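You operate a simulated robot arm through the tools that you are given. There is no shell and no other tool.

Carry out the task below with a simulated robot arm. There is one attempt and no reset: what you move stays moved.

JOB
Swap the empty roll for red tape and wind it onto the coil.
Fine: empty roll on the free peg; whole length on; arm out with the new roll on it; turntable locked.

Only the result counts: the job must be done as asked and must still hold three seconds after the hand-in. Knocking over, shifting, dropping, spilling or breaking anything else fails it.

ROBOT AND FRAMES
A 7-joint arm with a two-finger parallel gripper, fixed in place. Base frame: the origin is at the foot of the arm, x ahead of it, y to its left, z up. Lengths are in m, angles in rad, forces in N, time in s.
Its first joint turns from -2.897 to 2.897 rad. Payload 3.43 kg.
The TCP is the grasp point between the finger pads, 0.03 m short of the fingertips. In the tool frame z runs along the fingers and y along their closing line. The gripper opens to 0.094 m. The fingers are 0.028 m wide and 0.01 m thick; the gripper's body (0.05 by 0.096 m) begins 0.055 m behind the TCP.
Orientation is that of the tool frame in the base frame, as a unit quaternion [x, y, z, w]. With the fingers straight down and closing along the base's y, the tool's x points along the base's -x, its y along +y and its z along -z.

CONTROLS
- The arm moves only by the tool step_arm. Its argument "steps" is a list of rows, each a list of 3 entries, a list of its own where there are three numbers: the shift along the tool's x, y, z in units of 500 mm (1.0 is 500 mm), then the turn, a rotation vector about the tool's x, y, z in units of 180 degrees (1.0 is 180 degrees), then the finger opening in m, from 0 to 0.094. In form: [[[dx, dy, dz], [wx, wy, wz], claw], ...]. A call has 1 to 20 rows; each row is the pose to reach, as a shift and turn from the pose commanded when the call began, along the tool's axes at that moment. A call with a number of a shift or a turn outside -1 to 1 is refused whole. Rows are played at 5 a second. More than 0.05 m and 0.15 rad between two rows, or a gripper value outside its range, and nothing of the call is played. A pose out of reach is approached as far as the arm can. The call stops where the force on the tool passes 40 N (or 10 N more than at its start, if that is more) or the arm is blocked; 0.2 s more then pass. Each finger travels about 0.045 m/s and halts on what it meets, pressing with about 37 N; the grip force reading is that of the motor and also rises with nothing between the fingers. The clock runs only during rows and for 0.2 s after the last one: add rows that repeat a pose to give the fingers time. It gives the time, the measured TCP pose, the force on the tool (base axes), the opening and the grip force at its end, in the units of the frame above (readings bear some noise), with the torque about the TCP (base axes, N m) and any sound that the robot's microphone picked up.
- Cameras (640 x 400 px; columns grow to the right, rows downward): "scene" is fixed at [0.2215, -0.4973, 1.419]; the picture's right is [0.24, -0.97, 0.00], its down [-0.65, -0.16, -0.74] and it looks along [0.72, 0.18, -0.67] (base axes); focal length 314 px, centre (320, 200). "wrist" rides on the gripper at [0.076, 0.014, -0.102] in the tool frame; the picture's right is [-0.18, 0.98, 0.00], its down [-0.75, -0.14, -0.64] and it looks along [-0.63, -0.12, 0.77] (tool axes); focal length 243 px, centre (320, 200). There is no depth. A picture from a camera that has moved, and an enlarged one, comes with that camera's place and axes in the base frame and with its lens.
- capture(camera): a new picture of that camera. The clock stands still meanwhile.
- raise_lower(by): slides the trunk up (or, below 0, down) by that many m; the arm rides with it, the base frame stays. It gives what a move gives, with no picture.
- zoom(camera, box): a new picture of the part [left, top, right, bottom] of that camera's present view, enlarged. The clock stands still meanwhile.
- hand_in(): hands the job in; it is judged then, once.

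Nothing tells you positions but the pictures and the camera data. Unless the task says otherwise, let go and move clear before handing in.

The tools are called after ">>>" as name(argument=value, ...) on one line, values as JSON. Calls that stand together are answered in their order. step_arm: Moves the arm, as the interface text tells. Its arguments: {"type":"object","properties":{"steps":{"type":"array"}},"required":["steps"]} The other tools are called the same way: raise_lower (by) slides the trunk up or down; capture (camera) takes a picture; zoom (camera, box) takes an enlarged picture of a part of a camera's view; hand_in () hands the job in.

At the start:

```text
clock: 0.0
tcp_pos: [0.5018, -0.1385, 1.149]
orientation: [0.0, 1.0, 0.0, 0.0]
wrist_force: [-0.2, -0.5, -0.1]
moment: [-0.02, -0.01, -0.02]
gripper_width: 0.0939
grasp_force: 0.0
trunk travel left (down, up): [-0.45, 0.16]
```

scene: 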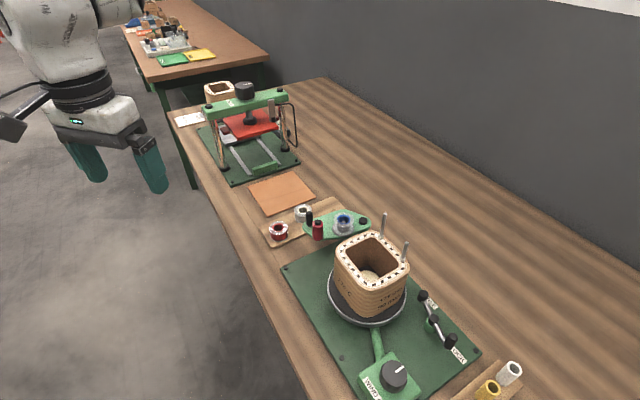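
wrist: 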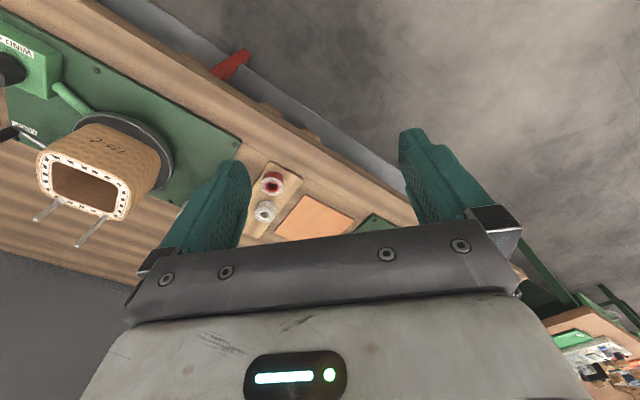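

The scene shows a bench with a coil on a turntable, a green swing arm carrying a roll, and small spools on a wooden peg board. I'll zoom in to understand the mechanisms before moving anything.

>>> zoom(camera="scene", box=[250, 180, 410, 280])

>>> zoom(camera="scene", box=[320, 270, 528, 400])

>>> zoom(camera="scene", box=[160, 60, 320, 160])

>>> zoom(camera="wrist", box=[0, 30, 320, 230])

```text
4.00 times, centred on (330, 230) of scene
camera zoom: at [0.2215, -0.4973, 1.419], right [0.24, -0.97, 0.0], down [-0.65, -0.16, -0.74], along [0.72, 0.18, -0.67], focal length 1255 px, centre (280, 80)
```

zoom: 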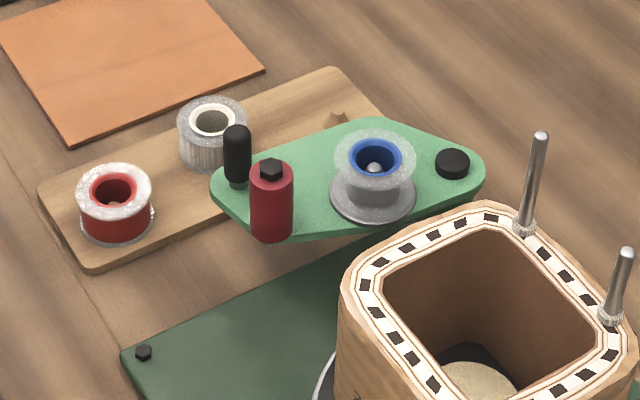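

```text
3.08 times, centred on (424, 335) of scene
camera zoom: at [0.2215, -0.4973, 1.419], right [0.24, -0.97, 0.0], down [-0.65, -0.16, -0.74], along [0.72, 0.18, -0.67], focal length 966 px, centre (0, -215)
```

zoom: 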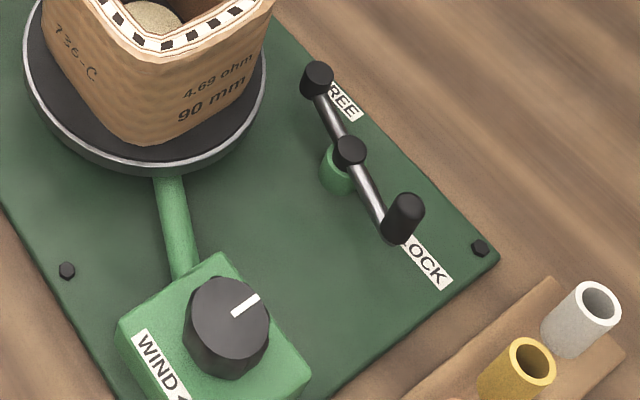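

```text
4.00 times, centred on (240, 110) of scene
camera zoom: at [0.2215, -0.4973, 1.419], right [0.24, -0.97, 0.0], down [-0.65, -0.16, -0.74], along [0.72, 0.18, -0.67], focal length 1255 px, centre (640, 560)
```

zoom: 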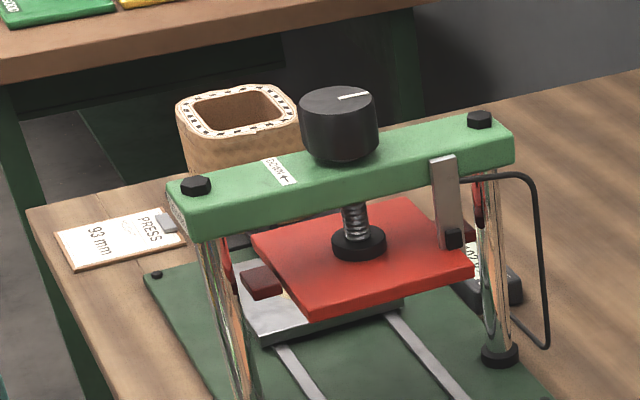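

```text
2.00 times, centred on (160, 130) of wrist
camera zoom: at [0.4257, -0.1244, 1.2523], right [0.18, 0.98, 0.0], down [0.75, -0.14, 0.64], along [0.63, -0.12, -0.77], focal length 485 px, centre (640, 340)
```

zoom: 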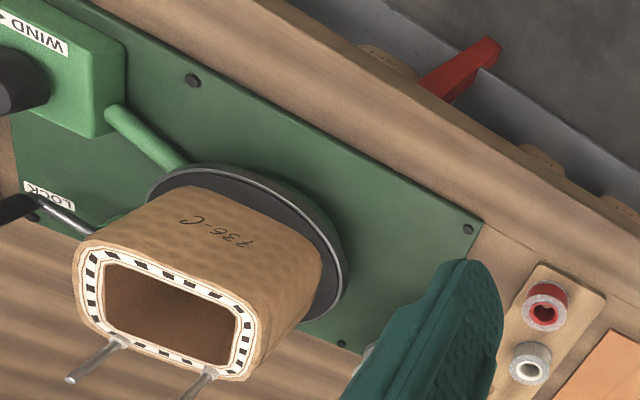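

The coil sits on the turntable near (0.57, -0.51), the swing arm pivots near (0.75, -0.47), and the peg board is near (0.70, -0.28). I'll stay at this height and move the wrist camera for closer views.

>>> step_arm(steps=[[[0.025, -0.065, 0], [0, 0, 0], 0.094], [[0.05, -0.13, 0], [0, 0, 0], 0.094], [[0.075, -0.195, 0], [0, 0, 0], 0.094], [[0.1, -0.26, 0], [0, 0, 0], 0.094], [[0.1, -0.26, 0], [0, 0, 0], 0.094]])

>>> capture(camera="wrist")

>>> zoom(camera="scene", box=[260, 190, 340, 240])

>>> zoom(camera="scene", box=[400, 270, 500, 370])

```text
clock: 1.2
tcp_pos: [0.455, -0.2689, 1.1468]
orientation: [0.0, 1.0, 0.0, 0.001]
wrist_force: [-0.4, -0.5, -0.2]
moment: [0.02, -0.02, -0.03]
gripper_width: 0.094
grasp_force: 0.1
trunk travel left (down, up): [-0.45, 0.16]
```

```text
taken
camera wrist: at [0.3778, -0.255, 1.2504], right [0.18, 0.98, 0.0], down [0.75, -0.14, 0.64], along [0.63, -0.12, -0.77], focal length 243 px, centre (320, 200)
```

wrist: 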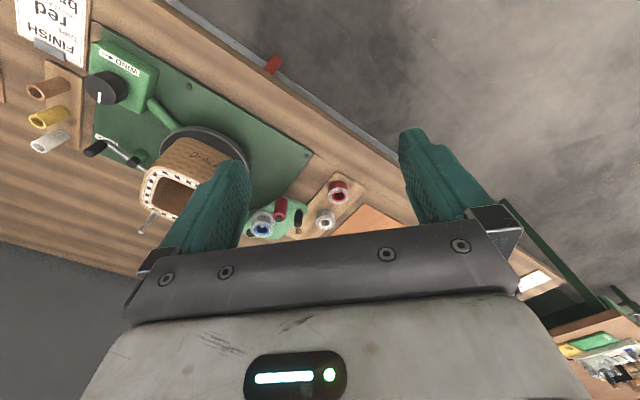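

```text
8.00 times, centred on (300, 215) of scene
camera zoom: at [0.2215, -0.4973, 1.419], right [0.24, -0.97, 0.0], down [-0.65, -0.16, -0.74], along [0.72, 0.18, -0.67], focal length 2511 px, centre (480, 80)
```

zoom: 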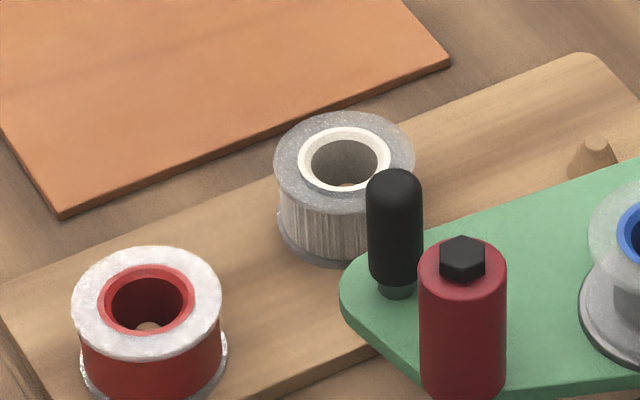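

```text
4.00 times, centred on (450, 320) of scene
camera zoom: at [0.2215, -0.4973, 1.419], right [0.24, -0.97, 0.0], down [-0.65, -0.16, -0.74], along [0.72, 0.18, -0.67], focal length 1255 px, centre (-200, -280)
```

zoom: 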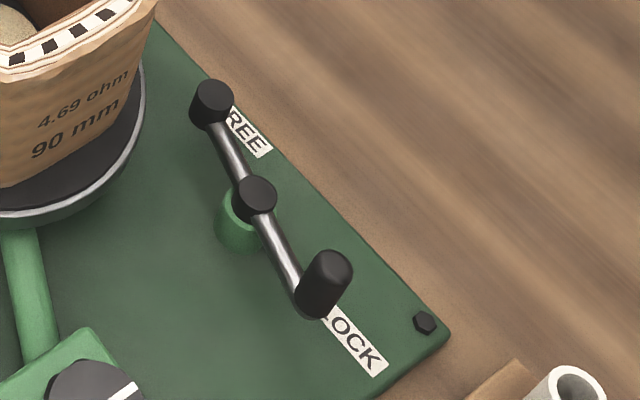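

A "FINISH" card, some sleeves and a red lever at the bench edge are now in view too. I'll read the card and take closer views of the lock lever and knob.

>>> zoom(camera="wrist", box=[0, 0, 160, 100])

>>> zoom(camera="wrist", box=[80, 80, 240, 180])

>>> zoom(camera="wrist", box=[220, 150, 380, 250])

```text
4.00 times, centred on (80, 50) of wrist
camera zoom: at [0.3778, -0.255, 1.2504], right [0.18, 0.98, 0.0], down [0.75, -0.14, 0.64], along [0.63, -0.12, -0.77], focal length 970 px, centre (1280, 800)
```

zoom: 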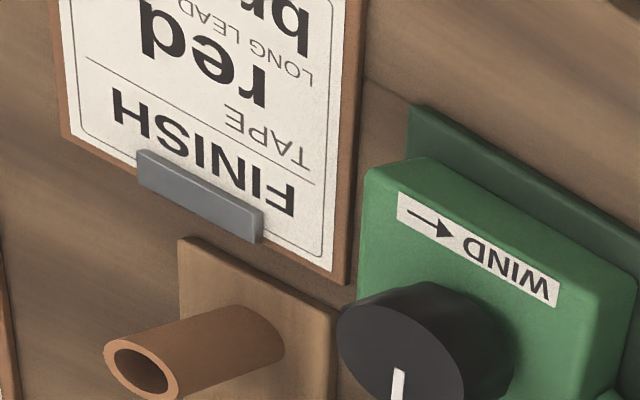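

```text
4.00 times, centred on (160, 130) of wrist
camera zoom: at [0.3778, -0.255, 1.2504], right [0.18, 0.98, 0.0], down [0.75, -0.14, 0.64], along [0.63, -0.12, -0.77], focal length 970 px, centre (960, 480)
```

zoom: 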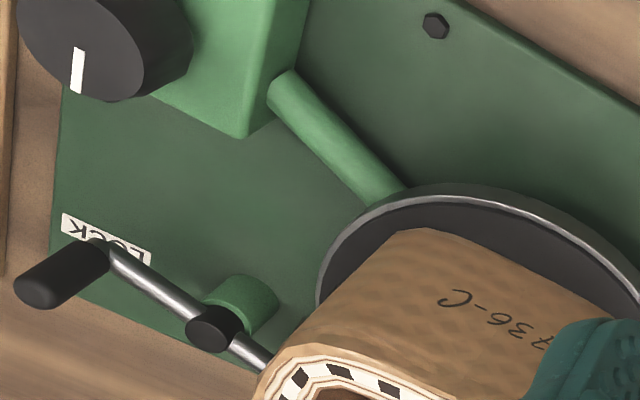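

```text
4.00 times, centred on (300, 200) of wrist
camera zoom: at [0.3778, -0.255, 1.2504], right [0.18, 0.98, 0.0], down [0.75, -0.14, 0.64], along [0.63, -0.12, -0.77], focal length 970 px, centre (400, 200)
```

zoom: 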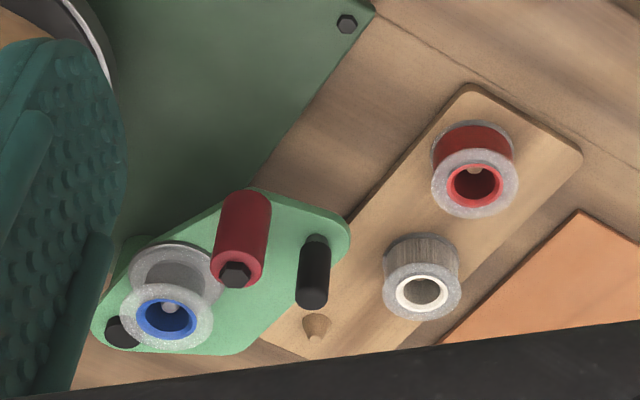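

The card confirms red tape. Next I'll move the wrist camera so it looks at the lock lever, knob and coil from closer.

>>> step_arm(steps=[[[0.039, -0.078, 0], [0, 0, 0], 0.094], [[0.078, -0.155, 0], [0, 0, 0], 0.094], [[0.116, -0.233, 0], [0, 0, 0], 0.094], [[0.155, -0.31, 0], [0, 0, 0], 0.094], [[0.194, -0.388, 0], [0, 0, 0], 0.094], [[0.233, -0.465, 0], [0, 0, 0], 0.094], [[0.271, -0.543, 0], [0, 0, 0], 0.094], [[0.31, -0.62, 0], [0, 0, 0], 0.094], [[0.31, -0.62, 0], [0, 0, 0], 0.094]])

>>> capture(camera="wrist")

>>> capture(camera="scene")

```text
clock: 3.2
tcp_pos: [0.2967, -0.5796, 1.1493]
orientation: [0.0, 1.0, 0.001, 0.001]
wrist_force: [0.0, -0.6, 0.6]
moment: [0.02, -0.03, 0.0]
gripper_width: 0.0941
grasp_force: 0.1
trunk travel left (down, up): [-0.45, 0.16]
```

```text
taken
camera wrist: at [0.2211, -0.566, 1.2534], right [0.18, 0.98, 0.0], down [0.75, -0.14, 0.64], along [0.63, -0.12, -0.77], focal length 243 px, centre (320, 200)
```

wrist: 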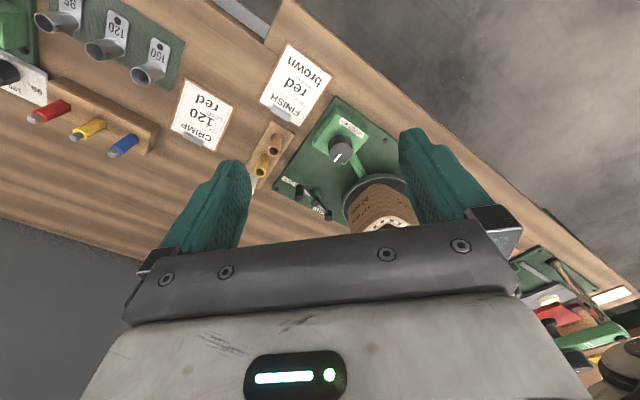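

```text
taken
```

scene: 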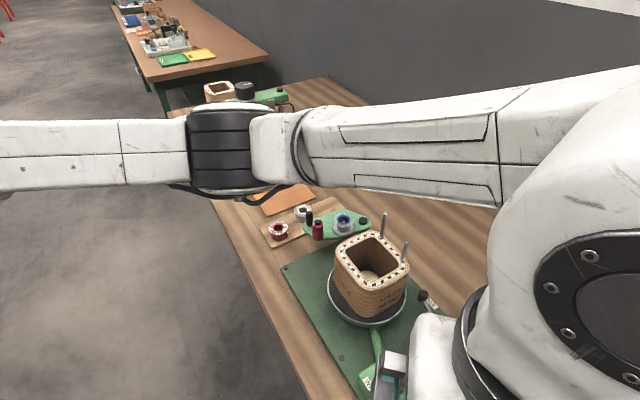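

>>> zoom(camera="wrist", box=[260, 140, 360, 220])

>>> zoom(camera="wrist", box=[300, 90, 420, 165])

>>> zoom(camera="wrist", box=[160, 40, 340, 160])

```text
5.00 times, centred on (310, 180) of wrist
camera zoom: at [0.2211, -0.566, 1.2534], right [0.18, 0.98, 0.0], down [0.75, -0.14, 0.64], along [0.63, -0.12, -0.77], focal length 1213 px, centre (370, 300)
```

zoom: 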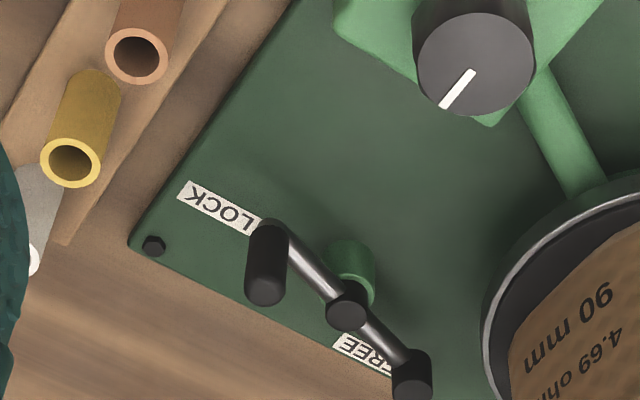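

```text
5.33 times, centred on (360, 128) of wrist
camera zoom: at [0.2211, -0.566, 1.2534], right [0.18, 0.98, 0.0], down [0.75, -0.14, 0.64], along [0.63, -0.12, -0.77], focal length 1294 px, centre (107, 587)
```

zoom: 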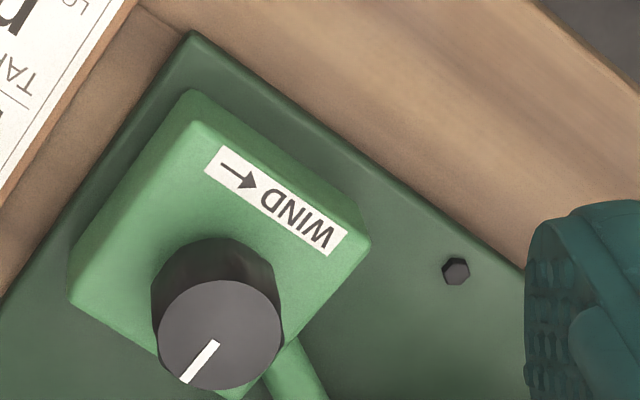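

```text
3.33 times, centred on (250, 100) of wrist
camera zoom: at [0.2211, -0.566, 1.2534], right [0.18, 0.98, 0.0], down [0.75, -0.14, 0.64], along [0.63, -0.12, -0.77], focal length 809 px, centre (553, 533)
```

zoom: 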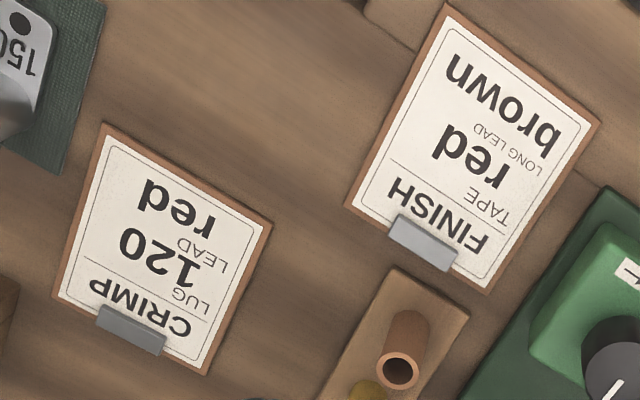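

The WIND arrow reads as clockwise seen from above, and the lever handle sits at LOCK. I'll go back toward the rolls, turning the tool about 45° so the camera looks across the bench, and then lower the trunk.

>>> step_arm(steps=[[[-0.052, 0.071, 0], [0, 0, 0.0278], 0.094], [[-0.104, 0.142, 0], [0, 0, 0.0556], 0.094], [[-0.155, 0.213, 0], [0, 0, 0.0833], 0.094], [[-0.207, 0.284, 0], [0, 0, 0.1111], 0.094], [[-0.259, 0.356, 0], [0, 0, 0.1389], 0.094], [[-0.311, 0.427, 0], [0, 0, 0.1667], 0.094], [[-0.362, 0.498, 0], [0, 0, 0.1944], 0.094], [[-0.414, 0.569, 0], [0, 0, 0.2222], 0.094], [[-0.466, 0.64, 0], [0, 0, 0.25], 0.094], [[-0.466, 0.64, 0], [0, 0, 0.25], 0.094]])

>>> capture(camera="wrist")

>>> capture(camera="scene")

```text
clock: 5.4
tcp_pos: [0.5309, -0.2597, 1.1461]
orientation: [0.383, 0.924, 0.0, 0.0]
wrist_force: [0.2, 0.4, 0.0]
moment: [-0.04, 0.03, -0.01]
gripper_width: 0.0938
grasp_force: 0.0
trunk travel left (down, up): [-0.45, 0.16]
```

```text
taken
camera wrist: at [0.4864, -0.1961, 1.2496], right [0.83, 0.56, 0.0], down [0.43, -0.63, 0.64], along [0.36, -0.53, -0.77], focal length 243 px, centre (320, 200)
```

wrist: 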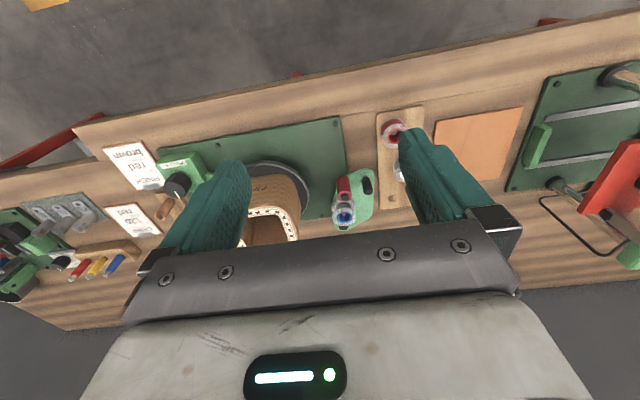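

```text
taken
```

scene: 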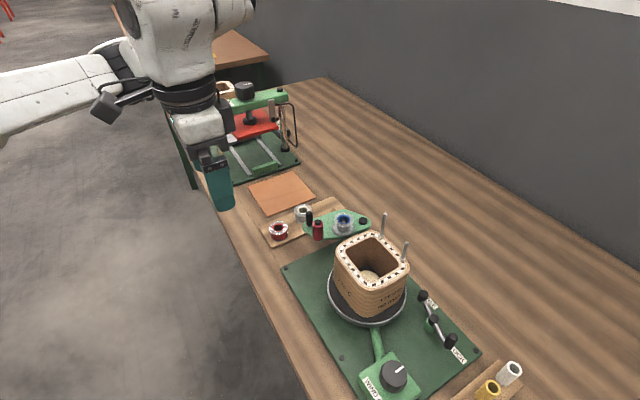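

The view across the bench is good. I'll lower the trunk 0.2 m, which keeps the fingertips above bench height, and look again from closer.

>>> raise_lower(by=-0.2)

>>> capture(camera="wrist")

>>> capture(camera="scene")

```text
clock: 7.6
tcp_pos: [0.5309, -0.2609, 0.9464]
orientation: [0.382, 0.924, 0.0, 0.0]
wrist_force: [0.1, 0.5, -0.8]
moment: [-0.01, 0.02, 0.0]
gripper_width: 0.0942
grasp_force: 0.1
trunk travel left (down, up): [-0.25, 0.36]
```

```text
taken
camera wrist: at [0.4861, -0.1968, 1.0497], right [0.83, 0.56, 0.0], down [0.43, -0.63, 0.64], along [0.36, -0.53, -0.77], focal length 243 px, centre (320, 200)
```

wrist: 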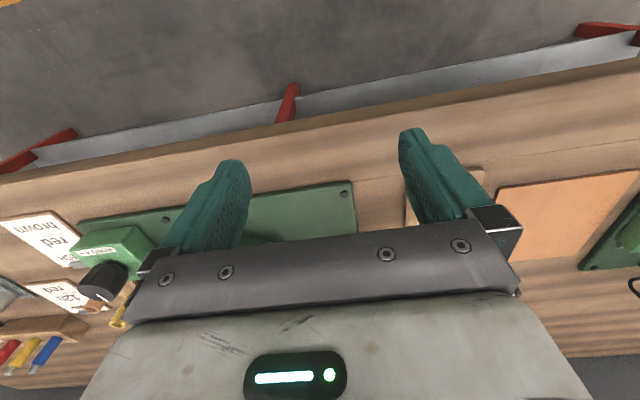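

```text
taken
```

scene: 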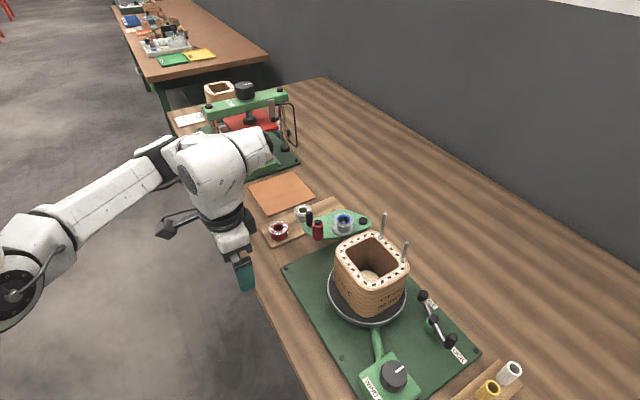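

I'll move sideways so the camera looks straight at the red roll and peg board.

>>> step_arm(steps=[[[-0.042, 0.08, 0], [0, 0, 0], 0.094], [[-0.085, 0.16, 0], [0, 0, 0], 0.094], [[-0.127, 0.24, 0], [0, 0, 0], 0.094], [[-0.127, 0.24, 0], [0, 0, 0], 0.094]])

>>> capture(camera="wrist")

```text
clock: 8.6
tcp_pos: [0.6605, -0.2208, 0.9467]
orientation: [0.383, 0.924, 0.0, 0.0]
wrist_force: [-0.8, 0.7, -0.2]
moment: [-0.01, 0.01, -0.01]
gripper_width: 0.094
grasp_force: 0.1
trunk travel left (down, up): [-0.25, 0.36]
```

```text
taken
camera wrist: at [0.6161, -0.1562, 1.049], right [0.83, 0.56, 0.0], down [0.43, -0.63, 0.64], along [0.36, -0.53, -0.77], focal length 243 px, centre (320, 200)
```

wrist: 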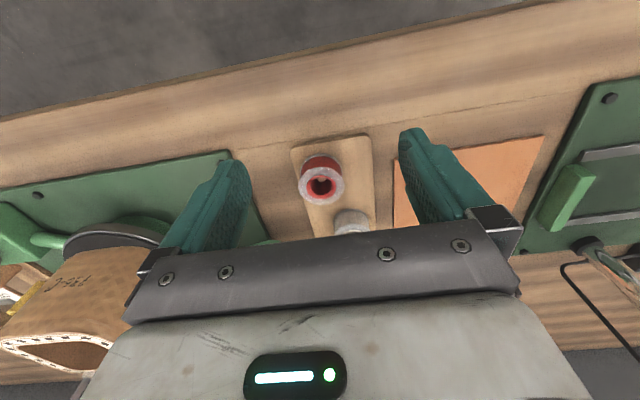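

>>> zoom(camera="wrist", box=[270, 125, 398, 240])

```text
3.48 times, centred on (334, 182) of wrist
camera zoom: at [0.6161, -0.1562, 1.049], right [0.83, 0.56, 0.0], down [0.43, -0.63, 0.64], along [0.36, -0.53, -0.77], focal length 844 px, centre (271, 261)
```

zoom: 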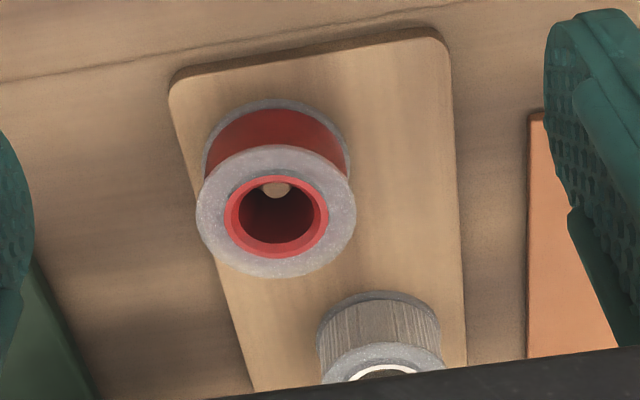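

The red roll is at about (0.700, -0.276) with its top at z ≈ 0.855, about 46 mm across. Now I'll look at the swing arm, raising slightly for clearance.

>>> step_arm(steps=[[[0, 0, -0.09], [0, 0, 0], 0.094], [[-0.07, -0.07, -0.106], [0, 0, 0], 0.094], [[-0.105, -0.105, -0.106], [0, 0, 0], 0.094], [[-0.14, -0.14, -0.106], [0, 0, 0], 0.094], [[-0.14, -0.14, -0.106], [0, 0, 0], 0.094]])

>>> capture(camera="wrist")

>>> zoom(camera="wrist", box=[240, 130, 410, 240])

```text
refused: row 2 steps farther than a row can; nothing moved
```

```text
taken
camera wrist: at [0.6161, -0.1562, 1.049], right [0.83, 0.56, 0.0], down [0.43, -0.63, 0.64], along [0.36, -0.53, -0.77], focal length 243 px, centre (320, 200)
```

wrist: 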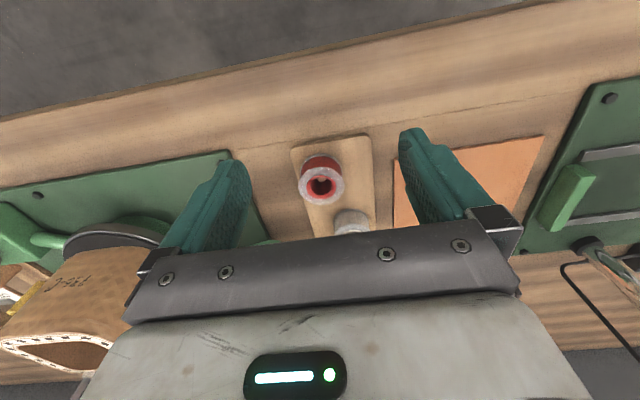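

```text
3.64 times, centred on (325, 185) of wrist
camera zoom: at [0.6161, -0.1562, 1.049], right [0.83, 0.56, 0.0], down [0.43, -0.63, 0.64], along [0.36, -0.53, -0.77], focal length 882 px, centre (302, 254)
```

zoom: 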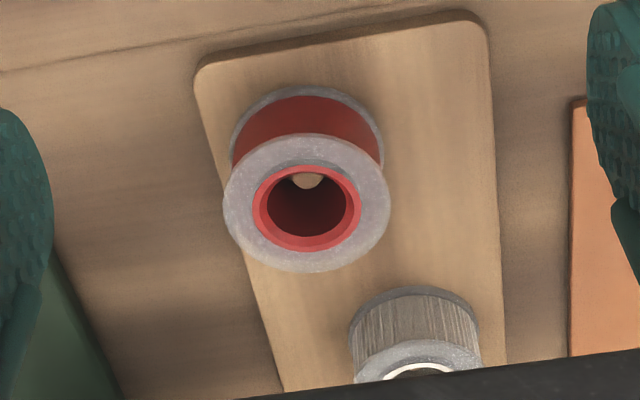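

One of those rows stepped too far, so nothing moved. I'll send the same move with smaller rows.

>>> step_arm(steps=[[[0, 0, -0.09], [0, 0, 0], 0.094], [[-0.05, -0.05, -0.106], [0, 0, 0], 0.094], [[-0.1, -0.1, -0.106], [0, 0, 0], 0.094], [[-0.14, -0.14, -0.106], [0, 0, 0], 0.094], [[-0.14, -0.14, -0.106], [0, 0, 0], 0.094]])

>>> capture(camera="wrist")

>>> zoom(camera="wrist", box=[240, 130, 400, 230])

```text
clock: 9.8
tcp_pos: [0.6577, -0.3198, 0.9995]
orientation: [0.383, 0.924, 0.0, 0.0]
wrist_force: [-0.9, -0.6, 0.8]
moment: [-0.01, -0.01, -0.02]
gripper_width: 0.0939
grasp_force: 0.1
trunk travel left (down, up): [-0.25, 0.36]
```

```text
taken
camera wrist: at [0.6148, -0.256, 1.103], right [0.83, 0.56, 0.0], down [0.43, -0.63, 0.64], along [0.36, -0.53, -0.77], focal length 243 px, centre (320, 200)
```

wrist: 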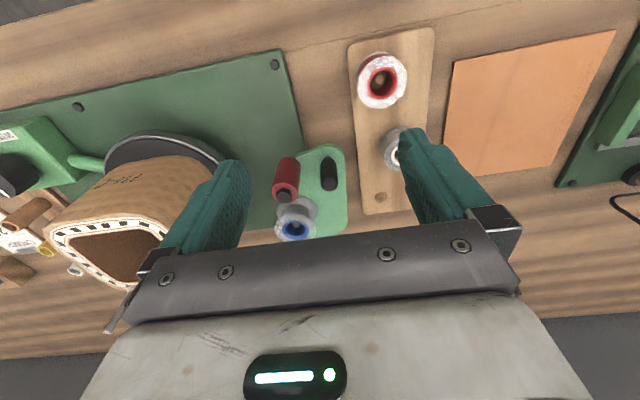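

```text
4.00 times, centred on (320, 180) of wrist
camera zoom: at [0.6148, -0.256, 1.103], right [0.83, 0.56, 0.0], down [0.43, -0.63, 0.64], along [0.36, -0.53, -0.77], focal length 970 px, centre (320, 280)
```

zoom: 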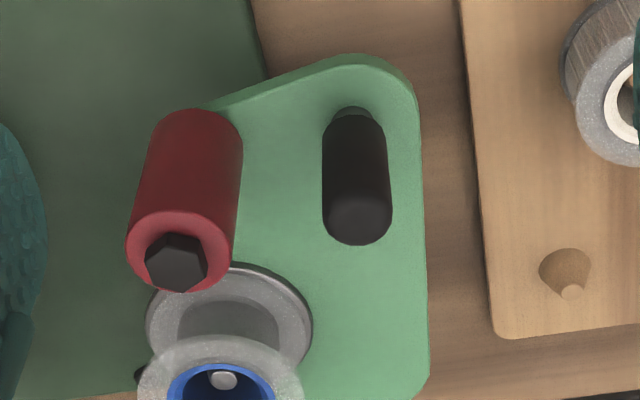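

I now have the layout: blue empty roll at about (0.702, -0.432) with its top at about z 0.92, arm handle at (0.694, -0.356), arm pivot at (0.734, -0.472), and free peg at (0.815, -0.390). I'll hover over the blue roll and check the alignment.

>>> step_arm(steps=[[[-0.074, -0.032, -0.01], [0, 0, 0], 0.094], [[-0.147, -0.064, -0.01], [0, 0, 0], 0.094], [[-0.2206, -0.0954, -0.01], [0, 0, 0], 0.094], [[-0.2206, -0.0954, -0.01], [0, 0, 0], 0.094]])

>>> capture(camera="wrist")

>>> zoom(camera="wrist", box=[240, 80, 400, 180])

>>> zoom(camera="scene", box=[260, 140, 420, 260])

```text
clock: 10.8
tcp_pos: [0.7058, -0.4319, 1.0047]
orientation: [0.383, 0.924, 0.0, 0.0]
wrist_force: [-0.3, -0.4, -0.5]
moment: [0.01, -0.01, -0.03]
gripper_width: 0.0939
grasp_force: 0.2
trunk travel left (down, up): [-0.25, 0.36]
```

```text
taken
camera wrist: at [0.6625, -0.3685, 1.1076], right [0.83, 0.56, 0.0], down [0.43, -0.63, 0.64], along [0.36, -0.53, -0.77], focal length 243 px, centre (320, 200)
```

wrist: 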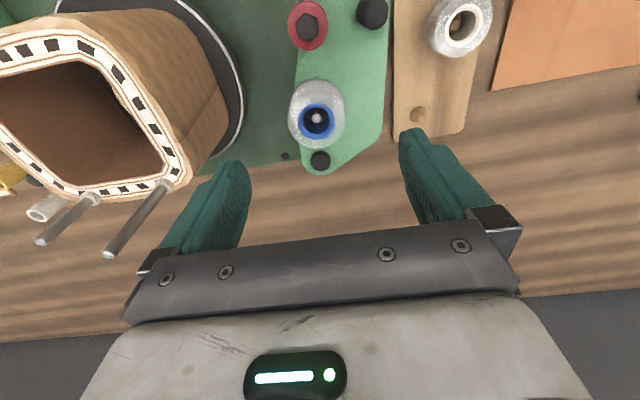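

```text
4.00 times, centred on (320, 130) of wrist
camera zoom: at [0.6625, -0.3685, 1.1076], right [0.83, 0.56, 0.0], down [0.43, -0.63, 0.64], along [0.36, -0.53, -0.77], focal length 970 px, centre (320, 480)
```

zoom: 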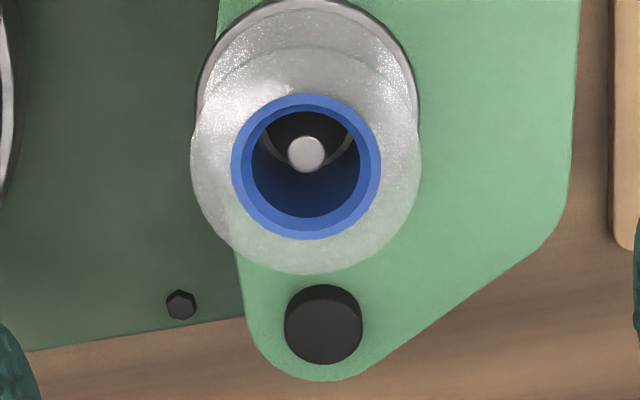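

```text
3.33 times, centred on (340, 200) of scene
camera zoom: at [0.2215, -0.4973, 1.419], right [0.24, -0.97, 0.0], down [-0.65, -0.16, -0.74], along [0.72, 0.18, -0.67], focal length 1046 px, centre (253, 200)
```

zoom: 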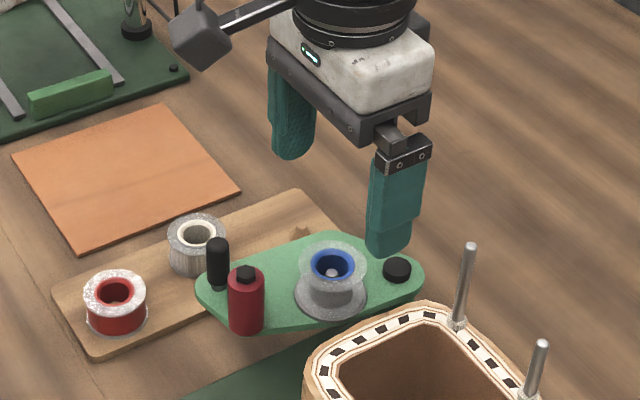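

The roll's top centre measures (0.703, -0.432, 0.919), and my hover pose is within 3 mm of it. I'll centre up, descend and close on the top flange.

>>> step_arm(steps=[[[0.004, -0.005, 0.05], [0, 0, 0], 0.094], [[0.004, -0.005, 0.1], [0, 0, 0], 0.094], [[0.004, -0.005, 0.14], [0, 0, 0], 0.094], [[0.004, -0.005, 0.152], [0, 0, 0], 0.094], [[0.004, -0.005, 0.152], [0, 0, 0], 0.094]])

>>> capture(camera="wrist")

>>> zoom(camera="scene", box=[280, 160, 420, 260])

```text
clock: 12.0
tcp_pos: [0.7019, -0.4308, 0.9283]
orientation: [0.383, 0.924, 0.0, 0.001]
wrist_force: [0.5, -0.3, -0.1]
moment: [0.0, 0.05, 0.01]
gripper_width: 0.094
grasp_force: 0.1
trunk travel left (down, up): [-0.25, 0.36]
```

```text
taken
camera wrist: at [0.6575, -0.3683, 1.0321], right [0.83, 0.56, 0.0], down [0.43, -0.63, 0.64], along [0.36, -0.53, -0.77], focal length 243 px, centre (320, 200)
```

wrist: 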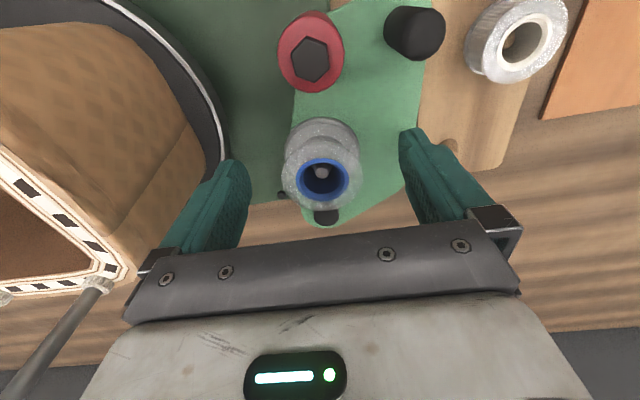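

```text
4.00 times, centred on (350, 210) of scene
camera zoom: at [0.2215, -0.4973, 1.419], right [0.24, -0.97, 0.0], down [-0.65, -0.16, -0.74], along [0.72, 0.18, -0.67], focal length 1255 px, centre (200, 160)
```

zoom: 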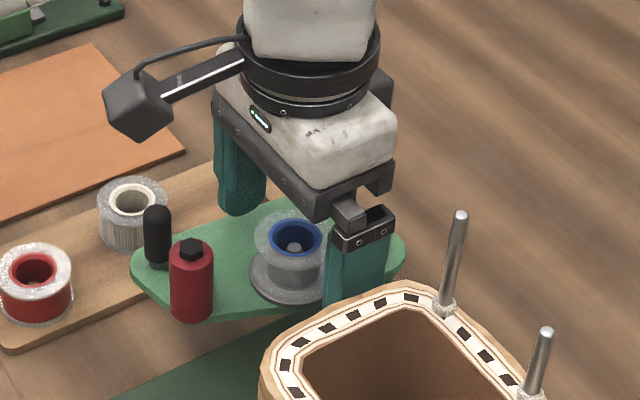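

The fingers straddle the roll well, so I'll close on it now.

>>> step_arm(steps=[[[0, 0, 0], [0, 0, 0], 0.06], [[0, 0, 0], [0, 0, 0], 0.05], [[0, 0, 0], [0, 0, 0], 0.04], [[0, 0, 0], [0, 0, 0], 0.035], [[0, 0, 0], [0, 0, 0], 0.035], [[0, 0, 0], [0, 0, 0], 0.035]])

>>> capture(camera="wrist")

```text
clock: 13.4
tcp_pos: [0.7012, -0.4306, 0.9287]
orientation: [0.383, 0.924, -0.001, 0.0]
wrist_force: [0.0, 0.3, 0.1]
moment: [0.0, -0.02, 0.01]
gripper_width: 0.0444
grasp_force: 37.3
trunk travel left (down, up): [-0.25, 0.36]
```

```text
taken
camera wrist: at [0.6574, -0.3683, 1.0323], right [0.83, 0.56, 0.0], down [0.43, -0.63, 0.64], along [0.36, -0.53, -0.77], focal length 243 px, centre (320, 200)
```

wrist: 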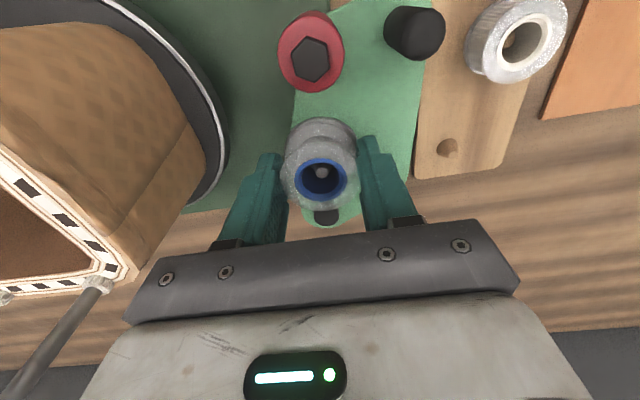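

The roll is gripped at its 44 mm flange. I'll lift it straight up off the spindle.

>>> step_arm(steps=[[[0, 0, -0.02], [0, 0, 0], 0.035], [[0, 0, -0.05], [0, 0, 0], 0.035], [[0, 0, -0.09], [0, 0, 0], 0.035], [[0, 0, -0.13], [0, 0, 0], 0.035], [[0, 0, -0.16], [0, 0, 0], 0.035], [[0, 0, -0.16], [0, 0, 0], 0.035]])

>>> capture(camera="wrist")

>>> zoom(camera="scene", box=[280, 140, 420, 260])

```text
clock: 14.8
tcp_pos: [0.7035, -0.4331, 1.0083]
orientation: [0.383, 0.924, 0.0, 0.0]
wrist_force: [-0.7, -0.5, 0.1]
moment: [0.0, -0.04, -0.03]
gripper_width: 0.0349
grasp_force: 0.1
trunk travel left (down, up): [-0.25, 0.36]
```

```text
taken
camera wrist: at [0.6585, -0.3687, 1.1125], right [0.83, 0.56, 0.0], down [0.43, -0.63, 0.64], along [0.36, -0.53, -0.77], focal length 243 px, centre (320, 200)
```

wrist: 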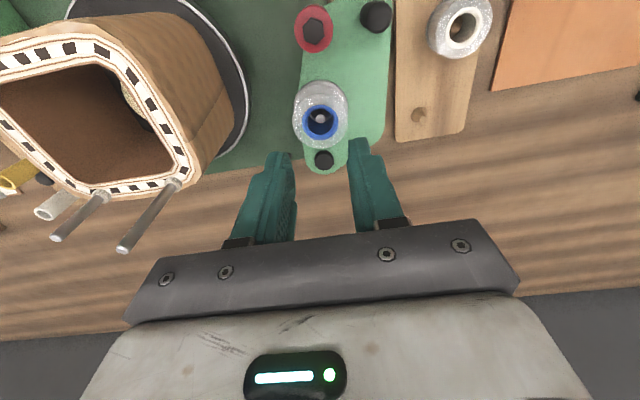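

```text
3.33 times, centred on (350, 200) of scene
camera zoom: at [0.2215, -0.4973, 1.419], right [0.24, -0.97, 0.0], down [-0.65, -0.16, -0.74], along [0.72, 0.18, -0.67], focal length 1046 px, centre (220, 200)
```

zoom: 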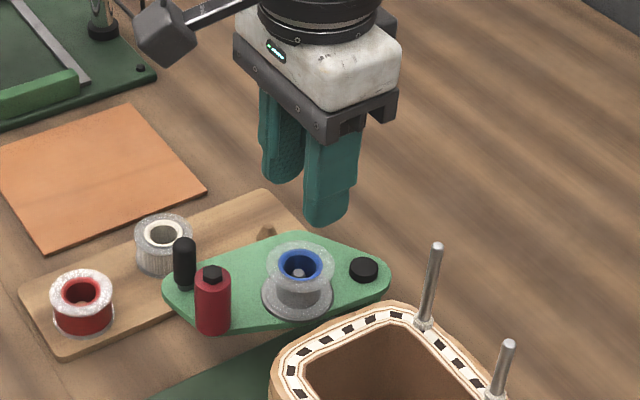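

The roll slipped out of the grip and is still on the spindle, undisturbed. I'll grip it again slightly deeper and lift in small increments while watching the force.

>>> step_arm(steps=[[[0, 0, 0], [0, 0, 0], 0.07], [[0, 0, 0], [0, 0, 0], 0.075], [[0, 0, 0.06], [0, 0, 0], 0.075], [[0, 0, 0.12], [0, 0, 0], 0.075], [[0, 0, 0.16], [0, 0, 0], 0.075], [[0, 0, 0.176], [0, 0, 0], 0.075], [[0, 0, 0.176], [0, 0, 0], 0.075]])

>>> capture(camera="wrist")

>>> zoom(camera="scene", box=[310, 180, 390, 240])

```text
clock: 16.4
tcp_pos: [0.7, -0.4295, 0.9203]
orientation: [0.383, 0.924, 0.0, 0.0]
wrist_force: [0.2, -0.6, -0.3]
moment: [-0.02, -0.04, 0.01]
gripper_width: 0.0752
grasp_force: 0.1
trunk travel left (down, up): [-0.25, 0.36]
```

```text
taken
camera wrist: at [0.656, -0.3661, 1.0231], right [0.83, 0.56, 0.0], down [0.43, -0.63, 0.64], along [0.36, -0.53, -0.77], focal length 243 px, centre (320, 200)
```

wrist: 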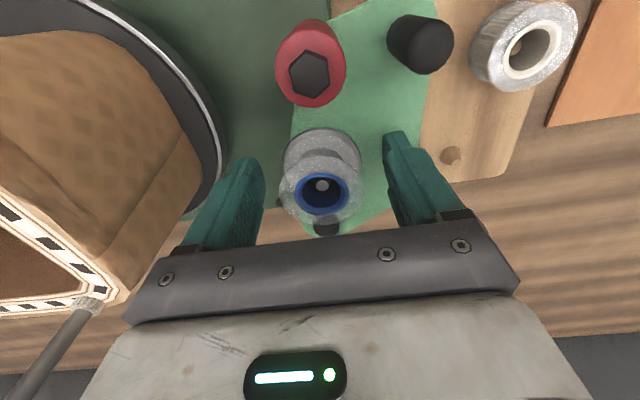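

```text
6.67 times, centred on (350, 210) of scene
camera zoom: at [0.2215, -0.4973, 1.419], right [0.24, -0.97, 0.0], down [-0.65, -0.16, -0.74], along [0.72, 0.18, -0.67], focal length 2092 px, centre (120, 133)
```

zoom: 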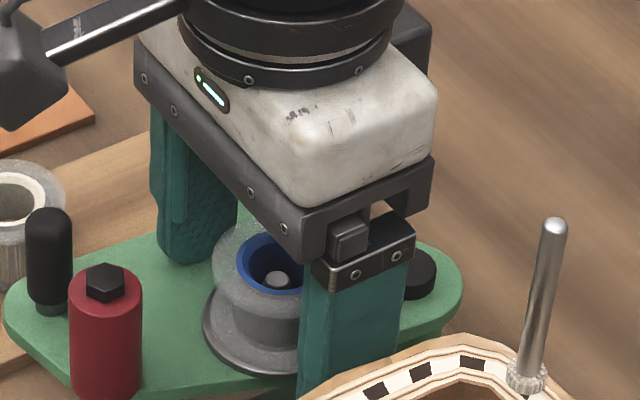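

>>> step_arm(steps=[[[0, 0, 0], [0, 0, 0], 0.05], [[0, 0, 0], [0, 0, 0], 0.035], [[0, 0, 0], [0, 0, 0], 0.02], [[0, 0, 0], [0, 0, 0], 0.02], [[0, 0, 0], [0, 0, 0], 0.02], [[0, 0, 0], [0, 0, 0], 0.02]])

>>> step_arm(steps=[[[0, 0, -0.004], [0, 0, 0], 0.02], [[0, 0, -0.008], [0, 0, 0], 0.02], [[0, 0, -0.012], [0, 0, 0], 0.02]])

>>> zoom(camera="scene", box=[310, 180, 390, 240])

>>> capture(camera="wrist")

```text
clock: 17.8
tcp_pos: [0.6996, -0.4285, 0.9197]
orientation: [0.382, 0.924, 0.001, -0.001]
wrist_force: [1.3, 3.3, -0.9]
moment: [0.16, -0.11, -0.01]
gripper_width: 0.0495
grasp_force: 44.8
trunk travel left (down, up): [-0.25, 0.36]
```

```text
clock: 18.6
tcp_pos: [0.7, -0.4307, 0.9192]
orientation: [0.382, 0.924, 0.003, -0.004]
wrist_force: [1.4, 3.0, -12.2]
moment: [-0.79, -0.41, 0.02]
gripper_width: 0.0495
grasp_force: 45.1
trunk travel left (down, up): [-0.25, 0.36]
stopped in row 3: the force on the tool passed its limit at 42 N (the readings are from after the stop); the commanded pose is now the measured one
```

```text
6.67 times, centred on (350, 210) of scene
camera zoom: at [0.2215, -0.4973, 1.419], right [0.24, -0.97, 0.0], down [-0.65, -0.16, -0.74], along [0.72, 0.18, -0.67], focal length 2092 px, centre (120, 133)
```

zoom: 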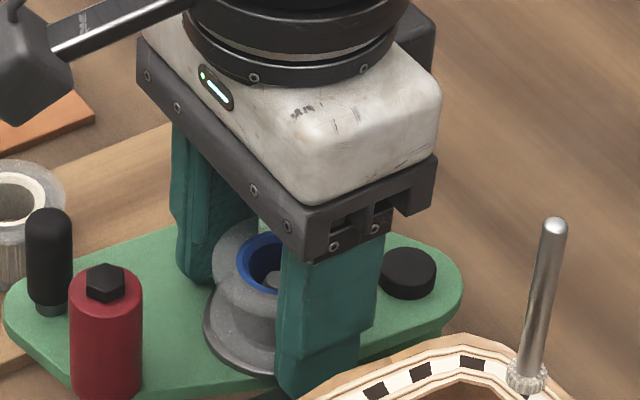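

```text
taken
camera wrist: at [0.6567, -0.3674, 1.0244], right [0.82, 0.57, 0.0], down [0.44, -0.64, 0.63], along [0.36, -0.52, -0.77], focal length 243 px, centre (320, 200)
```

wrist: 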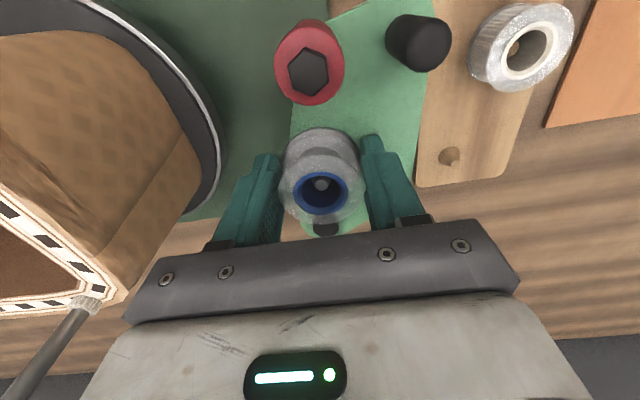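

The grip measured 49.5 mm, so it had closed on the fixed disc under the roll rather than on the roll itself. I'll open, come up a few mm to grip only the roll, and lift in tiny steps with force readings.

>>> step_arm(steps=[[[0, 0, 0], [0, 0, 0], 0.06], [[0, 0, 0], [0, 0, 0], 0.065], [[0, 0, -0.011], [0, 0, 0], 0.065], [[0, 0, -0.011], [0, 0, 0], 0.065]])

>>> step_arm(steps=[[[0, 0, 0], [0, 0, 0], 0.05], [[0, 0, 0], [0, 0, 0], 0.03], [[0, 0, 0], [0, 0, 0], 0.03], [[0, 0, 0], [0, 0, 0], 0.03], [[0, 0, 0], [0, 0, 0], 0.03]])

>>> step_arm(steps=[[[0, 0, -0.003], [0, 0, 0], 0.03], [[0, 0, -0.006], [0, 0, 0], 0.03]])

>>> capture(camera="wrist")

```text
clock: 19.6
tcp_pos: [0.6994, -0.4299, 0.9271]
orientation: [0.382, 0.924, 0.003, -0.003]
wrist_force: [-0.1, 0.0, 0.0]
moment: [0.04, 0.02, 0.0]
gripper_width: 0.065
grasp_force: 0.0
trunk travel left (down, up): [-0.25, 0.36]
```

```text
clock: 20.8
tcp_pos: [0.6994, -0.4297, 0.9262]
orientation: [0.383, 0.924, 0.004, -0.004]
wrist_force: [-0.1, -0.2, 0.4]
moment: [-0.02, 0.06, 0.0]
gripper_width: 0.0444
grasp_force: 36.7
trunk travel left (down, up): [-0.25, 0.36]
```

```text
clock: 21.4
tcp_pos: [0.6989, -0.4308, 0.929]
orientation: [0.383, 0.924, 0.004, -0.003]
wrist_force: [0.1, -0.3, -0.4]
moment: [-0.01, 0.01, 0.02]
gripper_width: 0.0441
grasp_force: 36.6
trunk travel left (down, up): [-0.25, 0.36]
```

```text
taken
camera wrist: at [0.6562, -0.3678, 1.0334], right [0.83, 0.56, 0.0], down [0.44, -0.64, 0.63], along [0.36, -0.52, -0.77], focal length 243 px, centre (320, 200)
```

wrist: 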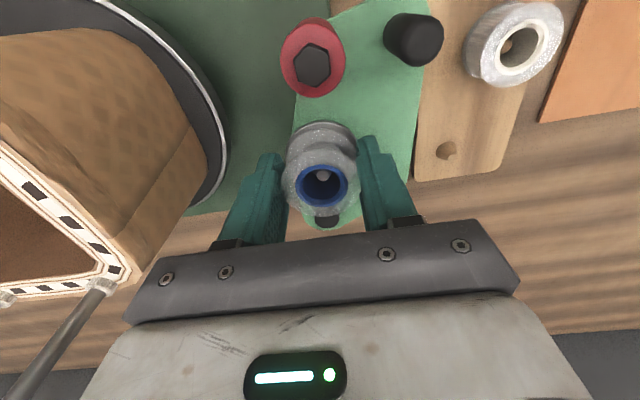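

>>> step_arm(steps=[[[0, 0, -0.004], [0, 0, 0], 0.03], [[0, 0, -0.008], [0, 0, 0], 0.03], [[0, 0, -0.012], [0, 0, 0], 0.03]])

>>> zoom(camera="wrist", box=[240, 110, 400, 230])

>>> zoom(camera="scene", box=[310, 180, 390, 240])

```text
clock: 22.2
tcp_pos: [0.6992, -0.4304, 0.9357]
orientation: [0.383, 0.924, 0.003, -0.003]
wrist_force: [0.4, -0.3, -0.6]
moment: [0.03, 0.01, 0.02]
gripper_width: 0.0443
grasp_force: 36.9
trunk travel left (down, up): [-0.25, 0.36]
```

```text
3.33 times, centred on (320, 170) of wrist
camera zoom: at [0.6563, -0.3673, 1.0395], right [0.82, 0.57, 0.0], down [0.44, -0.64, 0.63], along [0.36, -0.52, -0.77], focal length 809 px, centre (320, 300)
```

zoom: 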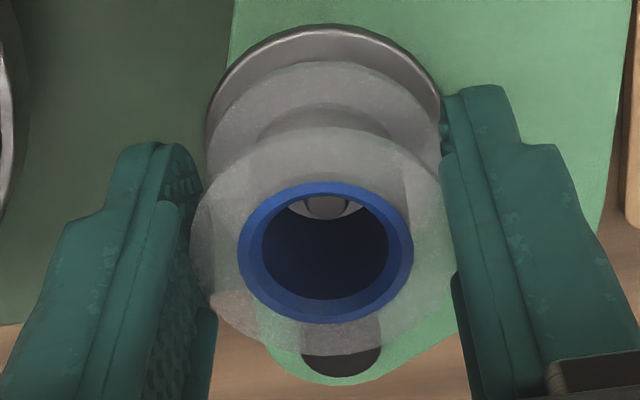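

```text
6.67 times, centred on (350, 210) of scene
camera zoom: at [0.2215, -0.4973, 1.419], right [0.24, -0.97, 0.0], down [-0.65, -0.16, -0.74], along [0.72, 0.18, -0.67], focal length 2092 px, centre (120, 133)
```

zoom: 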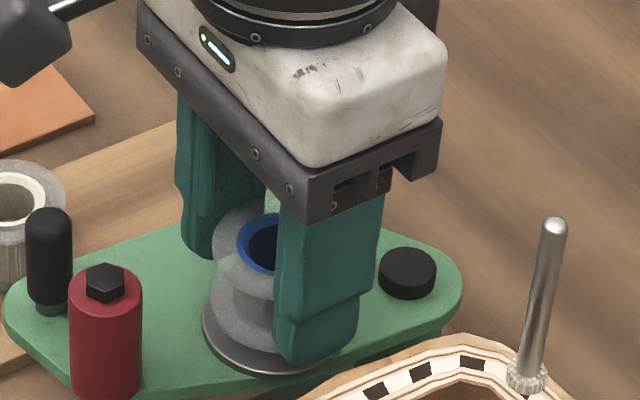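

The roll is now rising with the fingers, and I can see a gap above the disc. I'll keep lifting slowly.

>>> step_arm(steps=[[[0, 0, -0.006], [0, 0, 0], 0.03], [[0, 0, -0.012], [0, 0, 0], 0.03], [[0, 0, -0.018], [0, 0, 0], 0.03], [[0, 0, -0.024], [0, 0, 0], 0.03], [[0, 0, -0.03], [0, 0, 0], 0.03]])

>>> zoom(camera="wrist", box=[240, 110, 400, 230])

```text
clock: 23.4
tcp_pos: [0.6998, -0.4298, 0.9512]
orientation: [0.383, 0.924, 0.003, -0.003]
wrist_force: [-1.1, -0.7, -0.3]
moment: [-0.02, -0.03, 0.01]
gripper_width: 0.044
grasp_force: 36.4
trunk travel left (down, up): [-0.25, 0.36]
```

```text
3.33 times, centred on (320, 170) of wrist
camera zoom: at [0.6564, -0.3673, 1.0547], right [0.82, 0.57, 0.0], down [0.44, -0.64, 0.63], along [0.36, -0.52, -0.77], focal length 809 px, centre (320, 300)
```

zoom: 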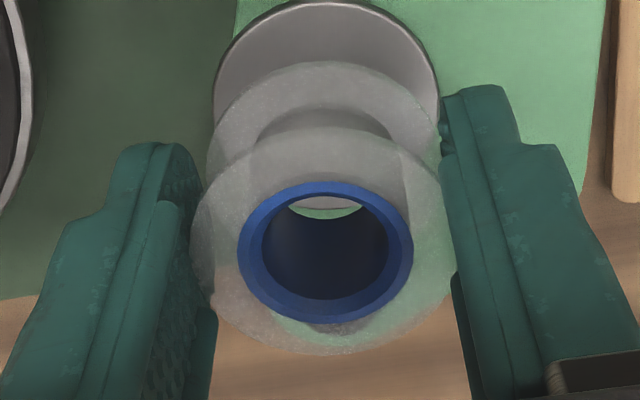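

The roll is clear of the disc. I'll raise it further and carry it slowly to above the free peg.

>>> step_arm(steps=[[[0, 0, -0.02], [0, 0, 0], 0.03], [[0, 0, -0.05], [0, 0, 0], 0.03], [[0, 0, -0.08], [0, 0, 0], 0.03], [[0, 0, -0.1], [0, 0, 0], 0.03], [[-0.01, 0.02, -0.1], [0, 0, 0], 0.03], [[-0.028, 0.06, -0.1], [0, 0, 0], 0.03], [[-0.05, 0.105, -0.1], [0, 0, 0], 0.03], [[-0.072, 0.15, -0.1], [0, 0, 0], 0.03], [[-0.094, 0.195, -0.1], [0, 0, 0], 0.03], [[-0.106, 0.22, -0.1], [0, 0, 0], 0.03], [[-0.106, 0.22, -0.1], [0, 0, 0], 0.03]])

>>> capture(camera="wrist")

>>> zoom(camera="wrist", box=[240, 50, 400, 170])

```text
clock: 25.8
tcp_pos: [0.8167, -0.3897, 1.002]
orientation: [0.382, 0.924, 0.002, -0.003]
wrist_force: [0.5, 0.2, -0.3]
moment: [-0.04, 0.0, -0.02]
gripper_width: 0.0441
grasp_force: 37.3
trunk travel left (down, up): [-0.25, 0.36]
```

```text
taken
camera wrist: at [0.7731, -0.3269, 1.106], right [0.83, 0.56, 0.0], down [0.44, -0.64, 0.63], along [0.36, -0.52, -0.77], focal length 243 px, centre (320, 200)
```

wrist: 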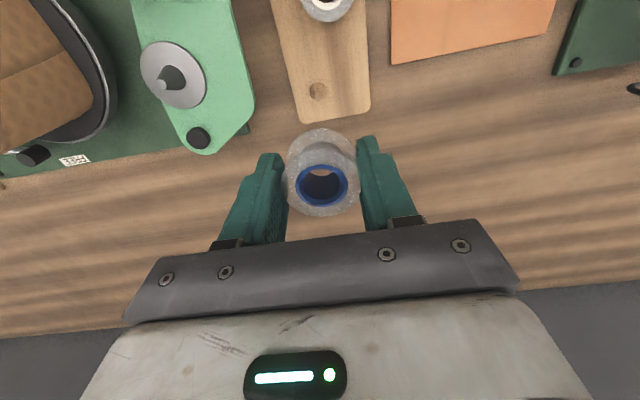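

```text
3.33 times, centred on (320, 110) of wrist
camera zoom: at [0.7731, -0.3269, 1.106], right [0.83, 0.56, 0.0], down [0.44, -0.64, 0.63], along [0.36, -0.52, -0.77], focal length 809 px, centre (320, 500)
```

zoom: 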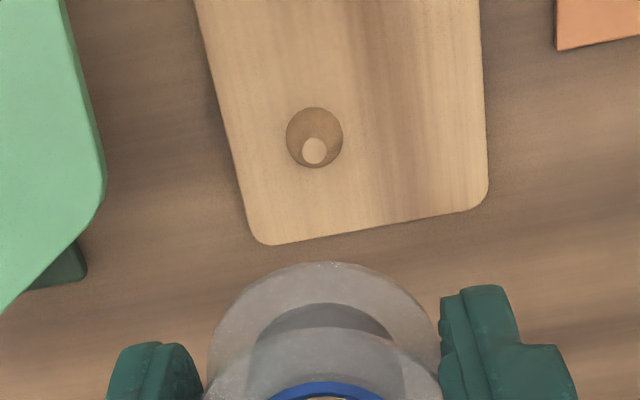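

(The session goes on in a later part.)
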